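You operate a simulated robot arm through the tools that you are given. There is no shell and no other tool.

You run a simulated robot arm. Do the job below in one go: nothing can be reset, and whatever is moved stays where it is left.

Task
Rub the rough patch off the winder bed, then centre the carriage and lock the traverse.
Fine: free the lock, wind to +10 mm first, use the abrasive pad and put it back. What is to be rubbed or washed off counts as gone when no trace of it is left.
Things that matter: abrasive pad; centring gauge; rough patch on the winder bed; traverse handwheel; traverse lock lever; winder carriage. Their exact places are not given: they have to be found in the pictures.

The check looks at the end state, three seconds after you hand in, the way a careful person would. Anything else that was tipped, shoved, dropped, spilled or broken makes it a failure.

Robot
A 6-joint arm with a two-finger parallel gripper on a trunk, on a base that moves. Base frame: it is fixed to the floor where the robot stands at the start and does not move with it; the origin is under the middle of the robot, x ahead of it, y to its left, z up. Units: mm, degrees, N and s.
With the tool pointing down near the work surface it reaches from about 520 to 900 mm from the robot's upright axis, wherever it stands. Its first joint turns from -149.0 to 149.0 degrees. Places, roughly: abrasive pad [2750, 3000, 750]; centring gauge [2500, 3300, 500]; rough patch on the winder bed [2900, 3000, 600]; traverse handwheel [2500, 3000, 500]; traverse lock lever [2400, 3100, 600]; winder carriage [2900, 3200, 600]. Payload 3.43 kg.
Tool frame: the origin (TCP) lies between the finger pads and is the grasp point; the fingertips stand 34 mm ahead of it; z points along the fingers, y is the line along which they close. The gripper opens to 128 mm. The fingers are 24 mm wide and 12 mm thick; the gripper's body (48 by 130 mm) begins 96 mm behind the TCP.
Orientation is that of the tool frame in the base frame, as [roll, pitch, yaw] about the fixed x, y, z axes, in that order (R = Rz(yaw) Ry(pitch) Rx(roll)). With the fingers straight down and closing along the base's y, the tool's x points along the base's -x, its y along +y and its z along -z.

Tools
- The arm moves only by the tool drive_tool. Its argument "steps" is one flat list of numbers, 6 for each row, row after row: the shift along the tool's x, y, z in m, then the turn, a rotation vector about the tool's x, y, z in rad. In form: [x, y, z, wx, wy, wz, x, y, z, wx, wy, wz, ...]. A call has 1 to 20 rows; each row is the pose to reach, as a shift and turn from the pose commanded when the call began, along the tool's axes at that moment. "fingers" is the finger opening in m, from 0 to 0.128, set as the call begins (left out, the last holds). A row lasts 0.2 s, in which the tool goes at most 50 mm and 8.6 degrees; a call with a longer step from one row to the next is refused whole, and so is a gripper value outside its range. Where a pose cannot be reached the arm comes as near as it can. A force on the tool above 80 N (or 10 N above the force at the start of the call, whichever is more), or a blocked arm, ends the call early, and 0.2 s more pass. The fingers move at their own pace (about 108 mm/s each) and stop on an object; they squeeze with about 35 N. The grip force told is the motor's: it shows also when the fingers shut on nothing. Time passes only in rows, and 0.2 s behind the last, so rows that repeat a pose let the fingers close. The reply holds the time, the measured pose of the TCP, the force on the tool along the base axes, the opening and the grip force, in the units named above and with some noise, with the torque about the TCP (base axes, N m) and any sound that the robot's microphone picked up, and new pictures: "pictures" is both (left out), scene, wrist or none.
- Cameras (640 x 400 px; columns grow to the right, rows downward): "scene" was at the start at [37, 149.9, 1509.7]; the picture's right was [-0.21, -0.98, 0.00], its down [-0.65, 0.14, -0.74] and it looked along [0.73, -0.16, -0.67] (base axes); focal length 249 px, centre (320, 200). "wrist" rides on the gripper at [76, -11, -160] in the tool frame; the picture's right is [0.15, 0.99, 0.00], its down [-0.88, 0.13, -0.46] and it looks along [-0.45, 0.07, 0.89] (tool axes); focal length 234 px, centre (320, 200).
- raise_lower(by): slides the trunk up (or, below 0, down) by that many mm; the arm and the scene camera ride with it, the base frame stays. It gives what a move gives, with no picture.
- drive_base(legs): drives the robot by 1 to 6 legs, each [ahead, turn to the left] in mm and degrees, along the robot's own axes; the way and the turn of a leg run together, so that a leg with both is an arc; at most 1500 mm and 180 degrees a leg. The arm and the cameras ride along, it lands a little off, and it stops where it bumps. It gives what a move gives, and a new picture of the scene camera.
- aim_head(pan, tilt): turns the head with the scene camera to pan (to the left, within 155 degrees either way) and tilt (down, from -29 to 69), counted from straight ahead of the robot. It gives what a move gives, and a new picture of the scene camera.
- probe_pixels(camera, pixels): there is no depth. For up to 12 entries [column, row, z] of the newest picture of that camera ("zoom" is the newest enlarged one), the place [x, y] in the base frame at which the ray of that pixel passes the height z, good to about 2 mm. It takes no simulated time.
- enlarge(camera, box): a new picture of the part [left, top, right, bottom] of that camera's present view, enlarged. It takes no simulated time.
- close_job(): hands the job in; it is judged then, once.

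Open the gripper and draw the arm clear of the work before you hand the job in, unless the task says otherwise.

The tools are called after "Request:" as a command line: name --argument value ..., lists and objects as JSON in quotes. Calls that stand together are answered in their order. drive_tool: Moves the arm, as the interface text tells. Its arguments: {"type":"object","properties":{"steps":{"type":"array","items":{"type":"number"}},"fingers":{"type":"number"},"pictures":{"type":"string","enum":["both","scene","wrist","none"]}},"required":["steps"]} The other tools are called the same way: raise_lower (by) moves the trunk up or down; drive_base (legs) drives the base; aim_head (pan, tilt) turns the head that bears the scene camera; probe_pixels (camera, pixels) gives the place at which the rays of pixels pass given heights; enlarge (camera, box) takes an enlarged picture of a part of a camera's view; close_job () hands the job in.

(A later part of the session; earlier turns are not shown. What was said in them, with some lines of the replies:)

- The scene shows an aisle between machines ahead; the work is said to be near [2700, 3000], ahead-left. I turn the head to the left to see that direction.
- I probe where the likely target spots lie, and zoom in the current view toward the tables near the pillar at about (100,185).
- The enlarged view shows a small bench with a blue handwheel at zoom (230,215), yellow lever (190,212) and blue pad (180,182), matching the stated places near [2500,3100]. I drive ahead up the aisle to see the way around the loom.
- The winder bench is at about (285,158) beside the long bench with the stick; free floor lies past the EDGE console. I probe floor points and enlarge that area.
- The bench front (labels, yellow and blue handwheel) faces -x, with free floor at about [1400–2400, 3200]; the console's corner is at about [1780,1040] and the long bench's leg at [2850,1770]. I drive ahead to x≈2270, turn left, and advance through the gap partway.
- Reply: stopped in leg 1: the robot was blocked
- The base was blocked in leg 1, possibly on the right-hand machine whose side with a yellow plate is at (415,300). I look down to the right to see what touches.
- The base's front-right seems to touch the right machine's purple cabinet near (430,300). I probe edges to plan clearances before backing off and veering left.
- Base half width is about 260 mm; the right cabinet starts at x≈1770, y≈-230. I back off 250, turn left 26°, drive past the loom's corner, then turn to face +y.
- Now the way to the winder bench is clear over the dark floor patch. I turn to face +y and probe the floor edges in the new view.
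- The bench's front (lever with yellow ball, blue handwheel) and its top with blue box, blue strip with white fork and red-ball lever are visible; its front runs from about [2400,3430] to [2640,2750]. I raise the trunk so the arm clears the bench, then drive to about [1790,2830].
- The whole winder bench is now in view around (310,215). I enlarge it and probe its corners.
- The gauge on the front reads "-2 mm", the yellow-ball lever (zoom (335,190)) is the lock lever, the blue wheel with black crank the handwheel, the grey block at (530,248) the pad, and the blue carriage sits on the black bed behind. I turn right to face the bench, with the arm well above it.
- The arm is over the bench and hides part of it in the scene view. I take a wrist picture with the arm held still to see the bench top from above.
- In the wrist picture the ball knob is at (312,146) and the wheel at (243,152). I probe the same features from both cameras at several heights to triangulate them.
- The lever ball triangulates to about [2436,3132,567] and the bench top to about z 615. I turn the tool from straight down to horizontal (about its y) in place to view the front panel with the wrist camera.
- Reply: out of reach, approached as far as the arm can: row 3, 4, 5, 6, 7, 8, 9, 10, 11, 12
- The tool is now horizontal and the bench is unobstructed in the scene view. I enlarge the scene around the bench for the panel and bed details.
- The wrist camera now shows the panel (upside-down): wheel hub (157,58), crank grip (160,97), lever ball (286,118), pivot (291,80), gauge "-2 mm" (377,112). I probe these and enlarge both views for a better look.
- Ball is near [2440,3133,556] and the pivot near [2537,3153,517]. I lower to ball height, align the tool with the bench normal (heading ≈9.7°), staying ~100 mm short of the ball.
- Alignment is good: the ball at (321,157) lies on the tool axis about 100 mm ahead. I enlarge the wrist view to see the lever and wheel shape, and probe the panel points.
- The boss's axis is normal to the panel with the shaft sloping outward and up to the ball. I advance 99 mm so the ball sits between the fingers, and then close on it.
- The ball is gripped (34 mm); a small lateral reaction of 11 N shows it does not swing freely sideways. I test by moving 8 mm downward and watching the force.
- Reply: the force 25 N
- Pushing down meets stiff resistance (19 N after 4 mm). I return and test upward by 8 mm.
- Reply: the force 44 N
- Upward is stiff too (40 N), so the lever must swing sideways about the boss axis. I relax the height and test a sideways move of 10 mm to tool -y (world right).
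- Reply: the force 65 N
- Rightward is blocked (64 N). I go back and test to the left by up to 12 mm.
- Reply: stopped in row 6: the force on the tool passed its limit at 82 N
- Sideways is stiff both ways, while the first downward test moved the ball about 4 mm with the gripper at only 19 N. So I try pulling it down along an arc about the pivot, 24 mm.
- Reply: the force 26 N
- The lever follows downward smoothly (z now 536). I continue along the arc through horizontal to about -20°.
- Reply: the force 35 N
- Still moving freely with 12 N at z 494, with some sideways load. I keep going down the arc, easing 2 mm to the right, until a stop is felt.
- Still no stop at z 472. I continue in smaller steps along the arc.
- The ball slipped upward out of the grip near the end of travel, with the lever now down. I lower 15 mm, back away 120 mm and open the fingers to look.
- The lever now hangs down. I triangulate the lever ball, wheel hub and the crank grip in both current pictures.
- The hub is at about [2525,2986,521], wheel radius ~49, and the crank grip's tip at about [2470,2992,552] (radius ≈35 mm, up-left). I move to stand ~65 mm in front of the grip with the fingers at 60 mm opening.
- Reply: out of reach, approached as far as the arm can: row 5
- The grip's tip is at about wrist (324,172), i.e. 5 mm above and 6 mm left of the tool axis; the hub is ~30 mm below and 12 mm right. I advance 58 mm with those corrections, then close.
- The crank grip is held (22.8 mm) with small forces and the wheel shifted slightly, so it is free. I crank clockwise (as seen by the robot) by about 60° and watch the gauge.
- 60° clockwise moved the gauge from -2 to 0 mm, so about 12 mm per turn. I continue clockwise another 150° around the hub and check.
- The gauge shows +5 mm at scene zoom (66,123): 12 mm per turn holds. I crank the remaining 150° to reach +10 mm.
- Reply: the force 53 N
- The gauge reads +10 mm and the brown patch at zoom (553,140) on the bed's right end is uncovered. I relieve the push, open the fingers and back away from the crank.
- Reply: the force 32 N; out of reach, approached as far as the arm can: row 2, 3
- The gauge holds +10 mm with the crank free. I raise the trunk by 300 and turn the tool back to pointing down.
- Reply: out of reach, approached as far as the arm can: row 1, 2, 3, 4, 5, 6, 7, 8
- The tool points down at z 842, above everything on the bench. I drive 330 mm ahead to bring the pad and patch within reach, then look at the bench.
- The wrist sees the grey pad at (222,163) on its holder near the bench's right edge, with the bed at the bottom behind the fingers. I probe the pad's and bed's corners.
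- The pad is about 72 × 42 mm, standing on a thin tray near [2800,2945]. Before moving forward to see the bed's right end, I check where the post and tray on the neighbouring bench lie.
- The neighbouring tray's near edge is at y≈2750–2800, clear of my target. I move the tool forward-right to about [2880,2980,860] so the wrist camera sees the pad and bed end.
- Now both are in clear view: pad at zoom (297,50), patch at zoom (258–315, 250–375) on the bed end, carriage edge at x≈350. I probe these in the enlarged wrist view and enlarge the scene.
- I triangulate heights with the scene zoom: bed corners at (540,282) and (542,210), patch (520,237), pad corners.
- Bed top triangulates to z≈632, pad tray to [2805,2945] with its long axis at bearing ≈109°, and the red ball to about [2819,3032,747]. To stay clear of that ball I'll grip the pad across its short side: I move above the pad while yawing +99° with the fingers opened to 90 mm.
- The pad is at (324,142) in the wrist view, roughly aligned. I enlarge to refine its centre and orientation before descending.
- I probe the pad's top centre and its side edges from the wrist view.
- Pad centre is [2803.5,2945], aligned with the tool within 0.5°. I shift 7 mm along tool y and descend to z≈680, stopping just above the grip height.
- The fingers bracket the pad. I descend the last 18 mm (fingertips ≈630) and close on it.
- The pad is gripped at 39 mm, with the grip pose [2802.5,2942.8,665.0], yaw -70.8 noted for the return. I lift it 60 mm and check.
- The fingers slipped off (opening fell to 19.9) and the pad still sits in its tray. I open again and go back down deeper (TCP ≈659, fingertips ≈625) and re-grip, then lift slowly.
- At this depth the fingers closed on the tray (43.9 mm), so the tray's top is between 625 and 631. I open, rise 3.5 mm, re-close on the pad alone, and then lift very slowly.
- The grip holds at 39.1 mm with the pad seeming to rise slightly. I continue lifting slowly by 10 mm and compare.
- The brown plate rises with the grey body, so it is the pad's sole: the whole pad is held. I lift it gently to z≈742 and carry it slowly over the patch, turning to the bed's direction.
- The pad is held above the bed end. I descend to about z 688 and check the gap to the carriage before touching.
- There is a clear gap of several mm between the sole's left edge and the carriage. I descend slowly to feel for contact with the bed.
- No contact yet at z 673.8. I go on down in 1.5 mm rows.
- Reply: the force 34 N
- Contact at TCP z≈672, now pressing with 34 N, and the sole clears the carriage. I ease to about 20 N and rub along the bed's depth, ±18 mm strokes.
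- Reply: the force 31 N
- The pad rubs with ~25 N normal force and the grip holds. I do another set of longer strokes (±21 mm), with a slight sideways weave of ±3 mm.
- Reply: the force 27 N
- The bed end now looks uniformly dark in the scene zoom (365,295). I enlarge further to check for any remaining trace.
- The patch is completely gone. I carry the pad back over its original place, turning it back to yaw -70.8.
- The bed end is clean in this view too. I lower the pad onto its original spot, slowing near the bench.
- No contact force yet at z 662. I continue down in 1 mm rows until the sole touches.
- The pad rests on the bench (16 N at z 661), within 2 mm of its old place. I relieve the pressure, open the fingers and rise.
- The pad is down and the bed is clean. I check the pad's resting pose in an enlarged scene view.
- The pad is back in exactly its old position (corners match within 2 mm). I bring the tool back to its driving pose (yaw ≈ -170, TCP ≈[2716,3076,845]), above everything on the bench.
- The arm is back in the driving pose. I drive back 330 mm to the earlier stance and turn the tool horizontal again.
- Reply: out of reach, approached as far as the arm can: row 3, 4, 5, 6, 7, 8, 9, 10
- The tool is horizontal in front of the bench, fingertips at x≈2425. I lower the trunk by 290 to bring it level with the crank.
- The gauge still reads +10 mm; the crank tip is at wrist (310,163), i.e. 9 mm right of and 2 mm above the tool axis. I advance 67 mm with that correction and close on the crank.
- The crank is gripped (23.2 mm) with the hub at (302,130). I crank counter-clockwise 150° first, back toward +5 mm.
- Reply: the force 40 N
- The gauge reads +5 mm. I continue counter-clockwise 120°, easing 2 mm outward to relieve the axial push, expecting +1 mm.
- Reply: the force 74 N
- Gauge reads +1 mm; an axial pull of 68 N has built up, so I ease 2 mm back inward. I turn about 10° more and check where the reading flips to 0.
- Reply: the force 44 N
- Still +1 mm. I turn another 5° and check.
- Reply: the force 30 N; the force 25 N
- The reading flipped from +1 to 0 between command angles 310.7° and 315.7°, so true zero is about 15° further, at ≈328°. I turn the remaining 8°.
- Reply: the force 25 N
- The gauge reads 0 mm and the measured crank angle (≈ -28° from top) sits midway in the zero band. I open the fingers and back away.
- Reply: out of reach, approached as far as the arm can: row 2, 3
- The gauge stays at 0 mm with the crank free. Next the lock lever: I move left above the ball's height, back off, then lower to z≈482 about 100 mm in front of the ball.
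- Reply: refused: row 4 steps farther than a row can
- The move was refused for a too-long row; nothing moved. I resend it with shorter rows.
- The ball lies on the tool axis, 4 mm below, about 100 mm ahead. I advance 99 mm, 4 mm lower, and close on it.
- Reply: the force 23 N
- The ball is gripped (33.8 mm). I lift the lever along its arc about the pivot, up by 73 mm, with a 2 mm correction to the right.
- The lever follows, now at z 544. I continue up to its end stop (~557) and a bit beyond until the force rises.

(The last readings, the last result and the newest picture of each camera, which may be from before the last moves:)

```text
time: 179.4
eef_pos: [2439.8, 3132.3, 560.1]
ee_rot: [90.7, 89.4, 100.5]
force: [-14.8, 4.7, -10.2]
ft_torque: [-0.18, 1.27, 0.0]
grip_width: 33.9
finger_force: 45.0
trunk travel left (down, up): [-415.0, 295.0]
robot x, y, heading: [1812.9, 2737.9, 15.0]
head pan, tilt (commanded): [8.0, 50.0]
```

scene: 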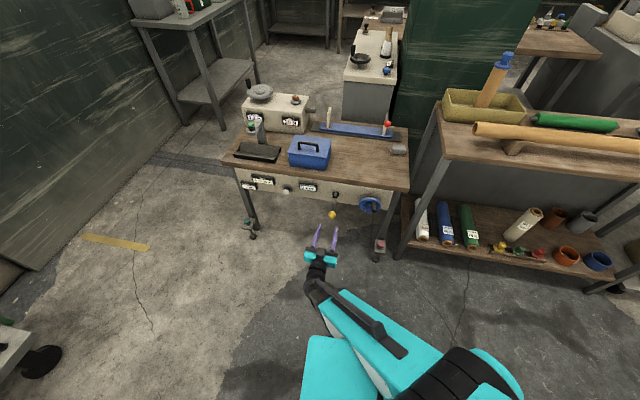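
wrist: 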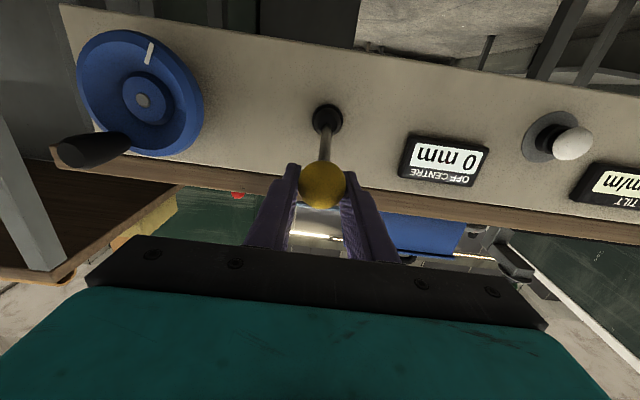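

The ball sits about 4 mm lower in the grip, so it may be near its stop. I push 5 mm further up to see if it goes on moving or resists.

Request:
drive_tool --steps '[-0.0025, 0, 0.001, 0, 0, 0, -0.005, 0, 0.002, 0, 0, 0, -0.005, 0, 0.002, 0, 0, 0]' --pictures "wrist"

Request:
enlarge --camera "wrist" --box '[240, 80, 400, 220]'

```text
time: 180.2
eef_pos: [2442.4, 3132.4, 564.6]
ee_rot: [93.1, 89.5, 103.1]
force: [-14.9, 7.4, -9.9]
ft_torque: [-0.08, 1.27, -0.04]
grip_width: 34.1
finger_force: 45.0
trunk travel left (down, up): [-415.0, 295.0]
robot x, y, heading: [1812.3, 2737.3, 14.8]
head pan, tilt (commanded): [8.0, 50.0]
```

wrist: 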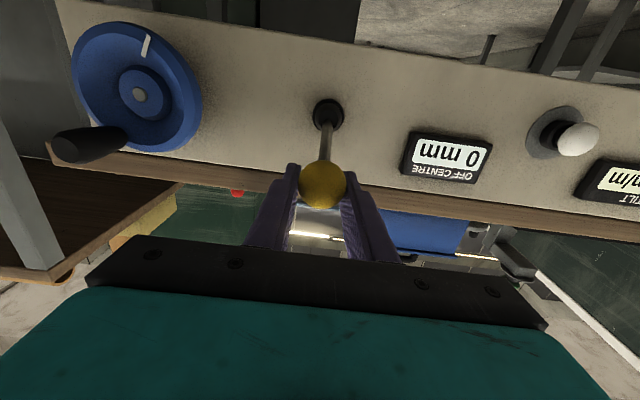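

```text
2.86 times, centred on (320, 150) of wrist
```

zoom: 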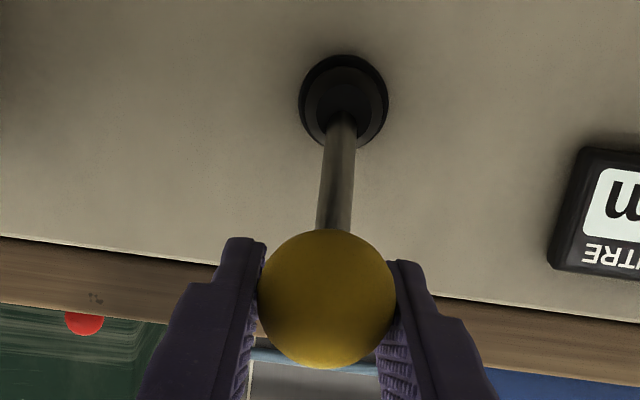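

By comparison with the first grip picture, the ball is now just at its original height (~556). I push a few mm more to confirm the stop by a rise in force.

Request:
drive_tool --steps '[-0.002, 0, 0.0007, 0, 0, 0, -0.004, 0, 0.0014, 0, 0, 0, -0.006, 0, 0.002, 0, 0, 0, -0.006, 0, 0.002, 0, 0, 0]' --pictures "wrist"

```text
time: 181.2
eef_pos: [2444.0, 3133.4, 568.7]
ee_rot: [119.6, 89.4, 129.7]
force: [-5.7, 14.5, -19.6]
ft_torque: [0.09, 0.5, -0.16]
grip_width: 34.4
finger_force: 44.9
trunk travel left (down, up): [-415.0, 295.0]
robot x, y, heading: [1813.5, 2737.6, 15.0]
head pan, tilt (commanded): [8.0, 50.0]
```

wrist: 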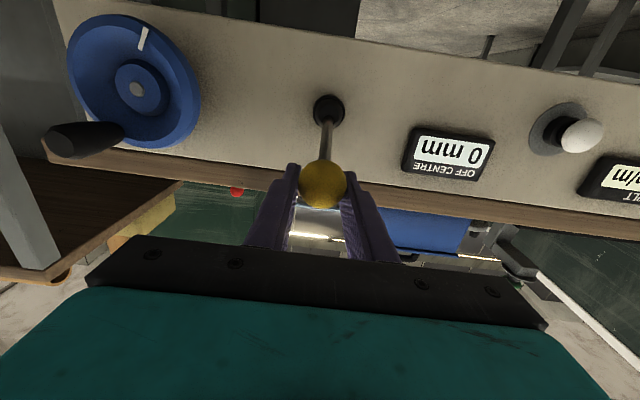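

Force rises to 20 N, suggesting the stop. I push 4 mm more to seat it firmly.

Request:
drive_tool --steps '[-0.002, 0, 0.0005, 0, 0, 0, -0.004, 0, 0.001, 0, 0, 0, -0.004, 0, 0.001, 0, 0, 0]' --pictures "wrist"

Request:
enlarge --camera "scene" --box '[296, 165, 408, 235]'

```text
time: 182.0
eef_pos: [2444.8, 3133.2, 571.0]
ee_rot: [138.4, 89.2, 148.5]
force: [-15.7, 3.0, -37.0]
ft_torque: [0.05, -0.02, -0.05]
grip_width: 34.2
finger_force: 44.6
trunk travel left (down, up): [-415.0, 295.0]
robot x, y, heading: [1812.4, 2737.4, 14.9]
head pan, tilt (commanded): [8.0, 50.0]
```

wrist: 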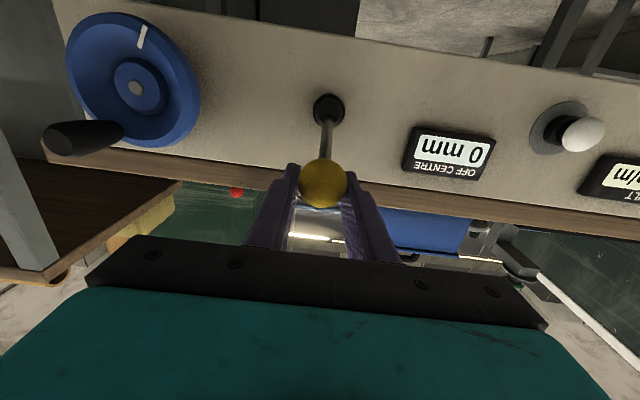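

```text
5.71 times, centred on (352, 200) of scene
```

zoom: 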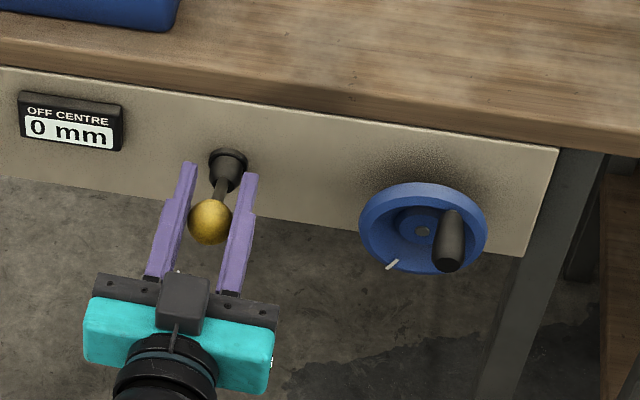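

A firm stop is felt at 37 N with the gauge still at 0 mm. I open the fingers and back straight out.

Request:
drive_tool --steps '[0, 0, 0, 0, 0, 0, 0, 0, 0, 0, 0, 0, 0, 0, 0, 0, 0, 0]' --fingers 0.08 --pictures "none"

Request:
drive_tool --steps '[0, 0, -0.03, 0, 0, 0, 0, 0, -0.06, 0, 0, 0, 0, 0, -0.09, 0, 0, 0, 0, 0, -0.1, 0, 0, 0, 0, 0, -0.1, 0, 0, 0]' --pictures "both"

Request:
enlarge --camera "scene" --box '[310, 170, 422, 240]'

Request:
enlarge --camera "wrist" --box '[240, 70, 400, 170]'

```text
time: 182.8
eef_pos: [2444.7, 3132.2, 575.4]
ee_rot: [76.6, 89.5, 86.5]
force: [-0.3, -0.3, -0.2]
ft_torque: [-0.02, -0.01, 0.0]
grip_width: 80.1
finger_force: 0.1
trunk travel left (down, up): [-415.0, 295.0]
robot x, y, heading: [1810.1, 2737.3, 15.0]
head pan, tilt (commanded): [8.0, 50.0]
```

```text
time: 184.0
eef_pos: [2346.2, 3115.4, 575.6]
ee_rot: [81.2, 89.4, 91.2]
force: [0.2, 0.7, -0.1]
ft_torque: [0.01, -0.01, -0.02]
grip_width: 80.2
finger_force: 0.0
trunk travel left (down, up): [-415.0, 295.0]
robot x, y, heading: [1814.5, 2738.4, 14.6]
head pan, tilt (commanded): [8.0, 50.0]
```

scene: 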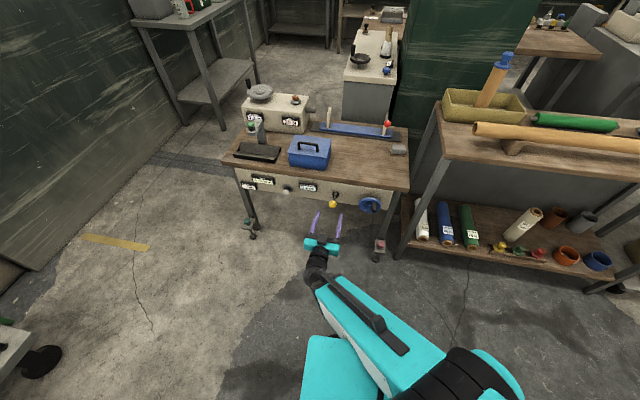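
wrist: 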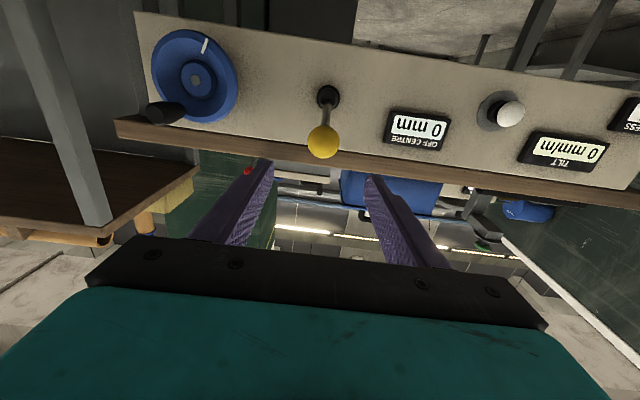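

```text
5.71 times, centred on (366, 205) of scene
```

zoom: 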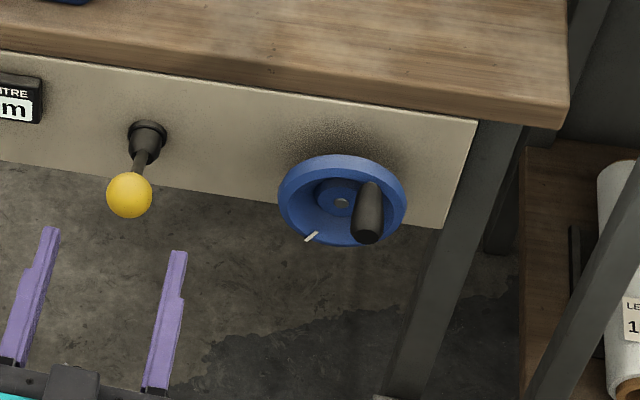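

```text
4.00 times, centred on (320, 120) of wrist
```

zoom: 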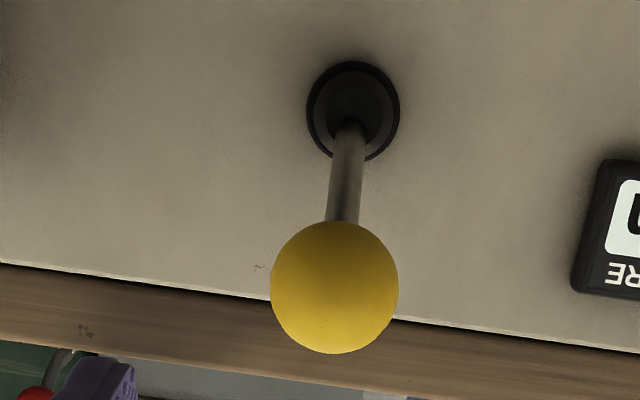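

The lever-to-boss geometry now matches its original locked (up) position, and the gauge reads 0 mm. I open the gripper fully and back the base off 130 mm to be clear, then take a last look.

Request:
drive_tool --steps '[0, 0, 0, 0, 0, 0, 0, 0, 0, 0, 0, 0]' --fingers 0.12 --pictures "none"

Request:
drive_base --legs '[[-130, 0]]'

Request:
enlarge --camera "scene" --box '[210, 90, 418, 220]'

Request:
enlarge --camera "scene" --box '[310, 110, 406, 170]'

Request:
enlarge --camera "scene" --box '[290, 150, 402, 220]'

```text
time: 184.6
eef_pos: [2347.0, 3114.7, 575.1]
ee_rot: [81.0, 89.5, 90.8]
force: [0.0, -0.6, -0.5]
ft_torque: [0.02, -0.01, -0.03]
grip_width: 120.3
finger_force: 0.1
trunk travel left (down, up): [-415.0, 295.0]
robot x, y, heading: [1811.2, 2737.2, 15.1]
head pan, tilt (commanded): [8.0, 50.0]
```

```text
time: 186.0
eef_pos: [2220.4, 3081.8, 574.9]
ee_rot: [82.4, 89.4, 92.6]
force: [-0.8, -1.0, -0.6]
ft_torque: [0.01, -0.01, 0.0]
grip_width: 119.8
finger_force: 0.0
trunk travel left (down, up): [-415.0, 295.0]
robot x, y, heading: [1687.9, 2704.4, 15.1]
head pan, tilt (commanded): [8.0, 50.0]
```

scene: 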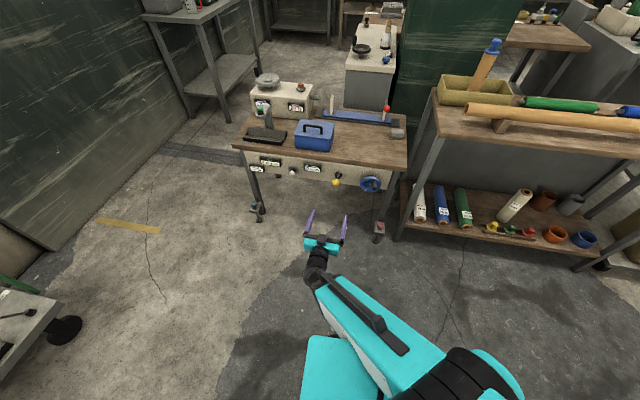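

```text
3.08 times, centred on (314, 155) of scene
```

zoom: 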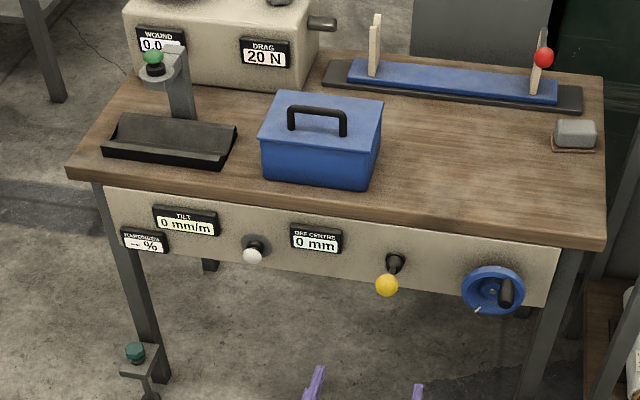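

```text
6.67 times, centred on (358, 140) of scene
```

zoom: 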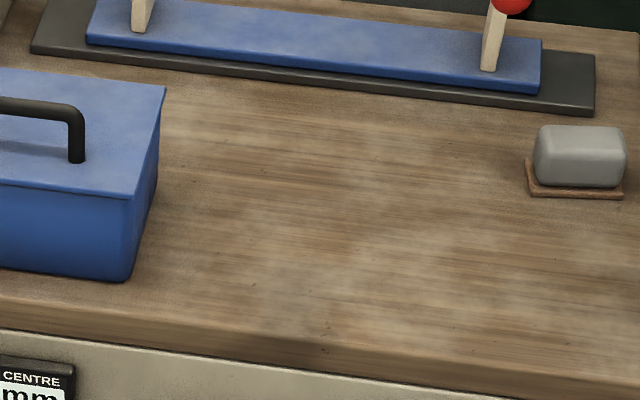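

```text
5.71 times, centred on (346, 185) of scene
```

zoom: 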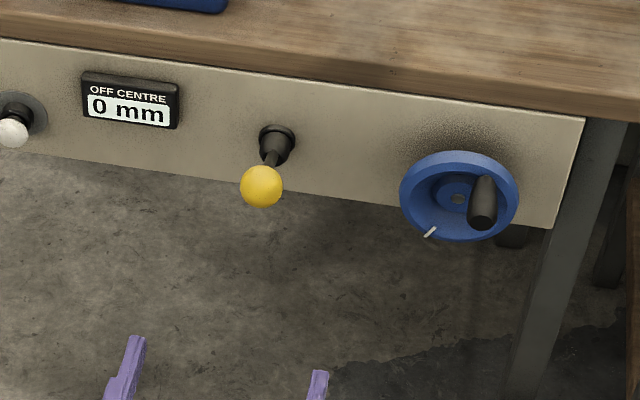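

The gauge reads 0 mm, the lever is up in its locked position, and the pad is back in its place. The bed end is clean, nothing else on the bench has moved, and the open gripper is clear, so I hand in the job.

Request:
close_job

```text
The job is handed in.
```

The job is done and handed in.

- **Patch:** I freed the lock and wound the carriage to +10 mm. Rubbing with the abrasive pad took the rough patch off, and enlarged views from both cameras show no trace left.
- **Pad:** it is back where it was, within about 2 mm.
- **Centring:** the gauge reads 0 mm. It shows whole millimetres only, so I worked out the middle of the zero band from where the reading changed. I estimate the carriage is within about 0.2 mm of centre.
- **Lock:** the lever is back up against its stop, where it stood before I freed it. I did not try the handwheel afterwards to test the lock.

On the drive in, the base bumped the machine on the right of the aisle and stopped. I saw nothing tipped or moved there. The gripper is open and the arm is clear of the bench.
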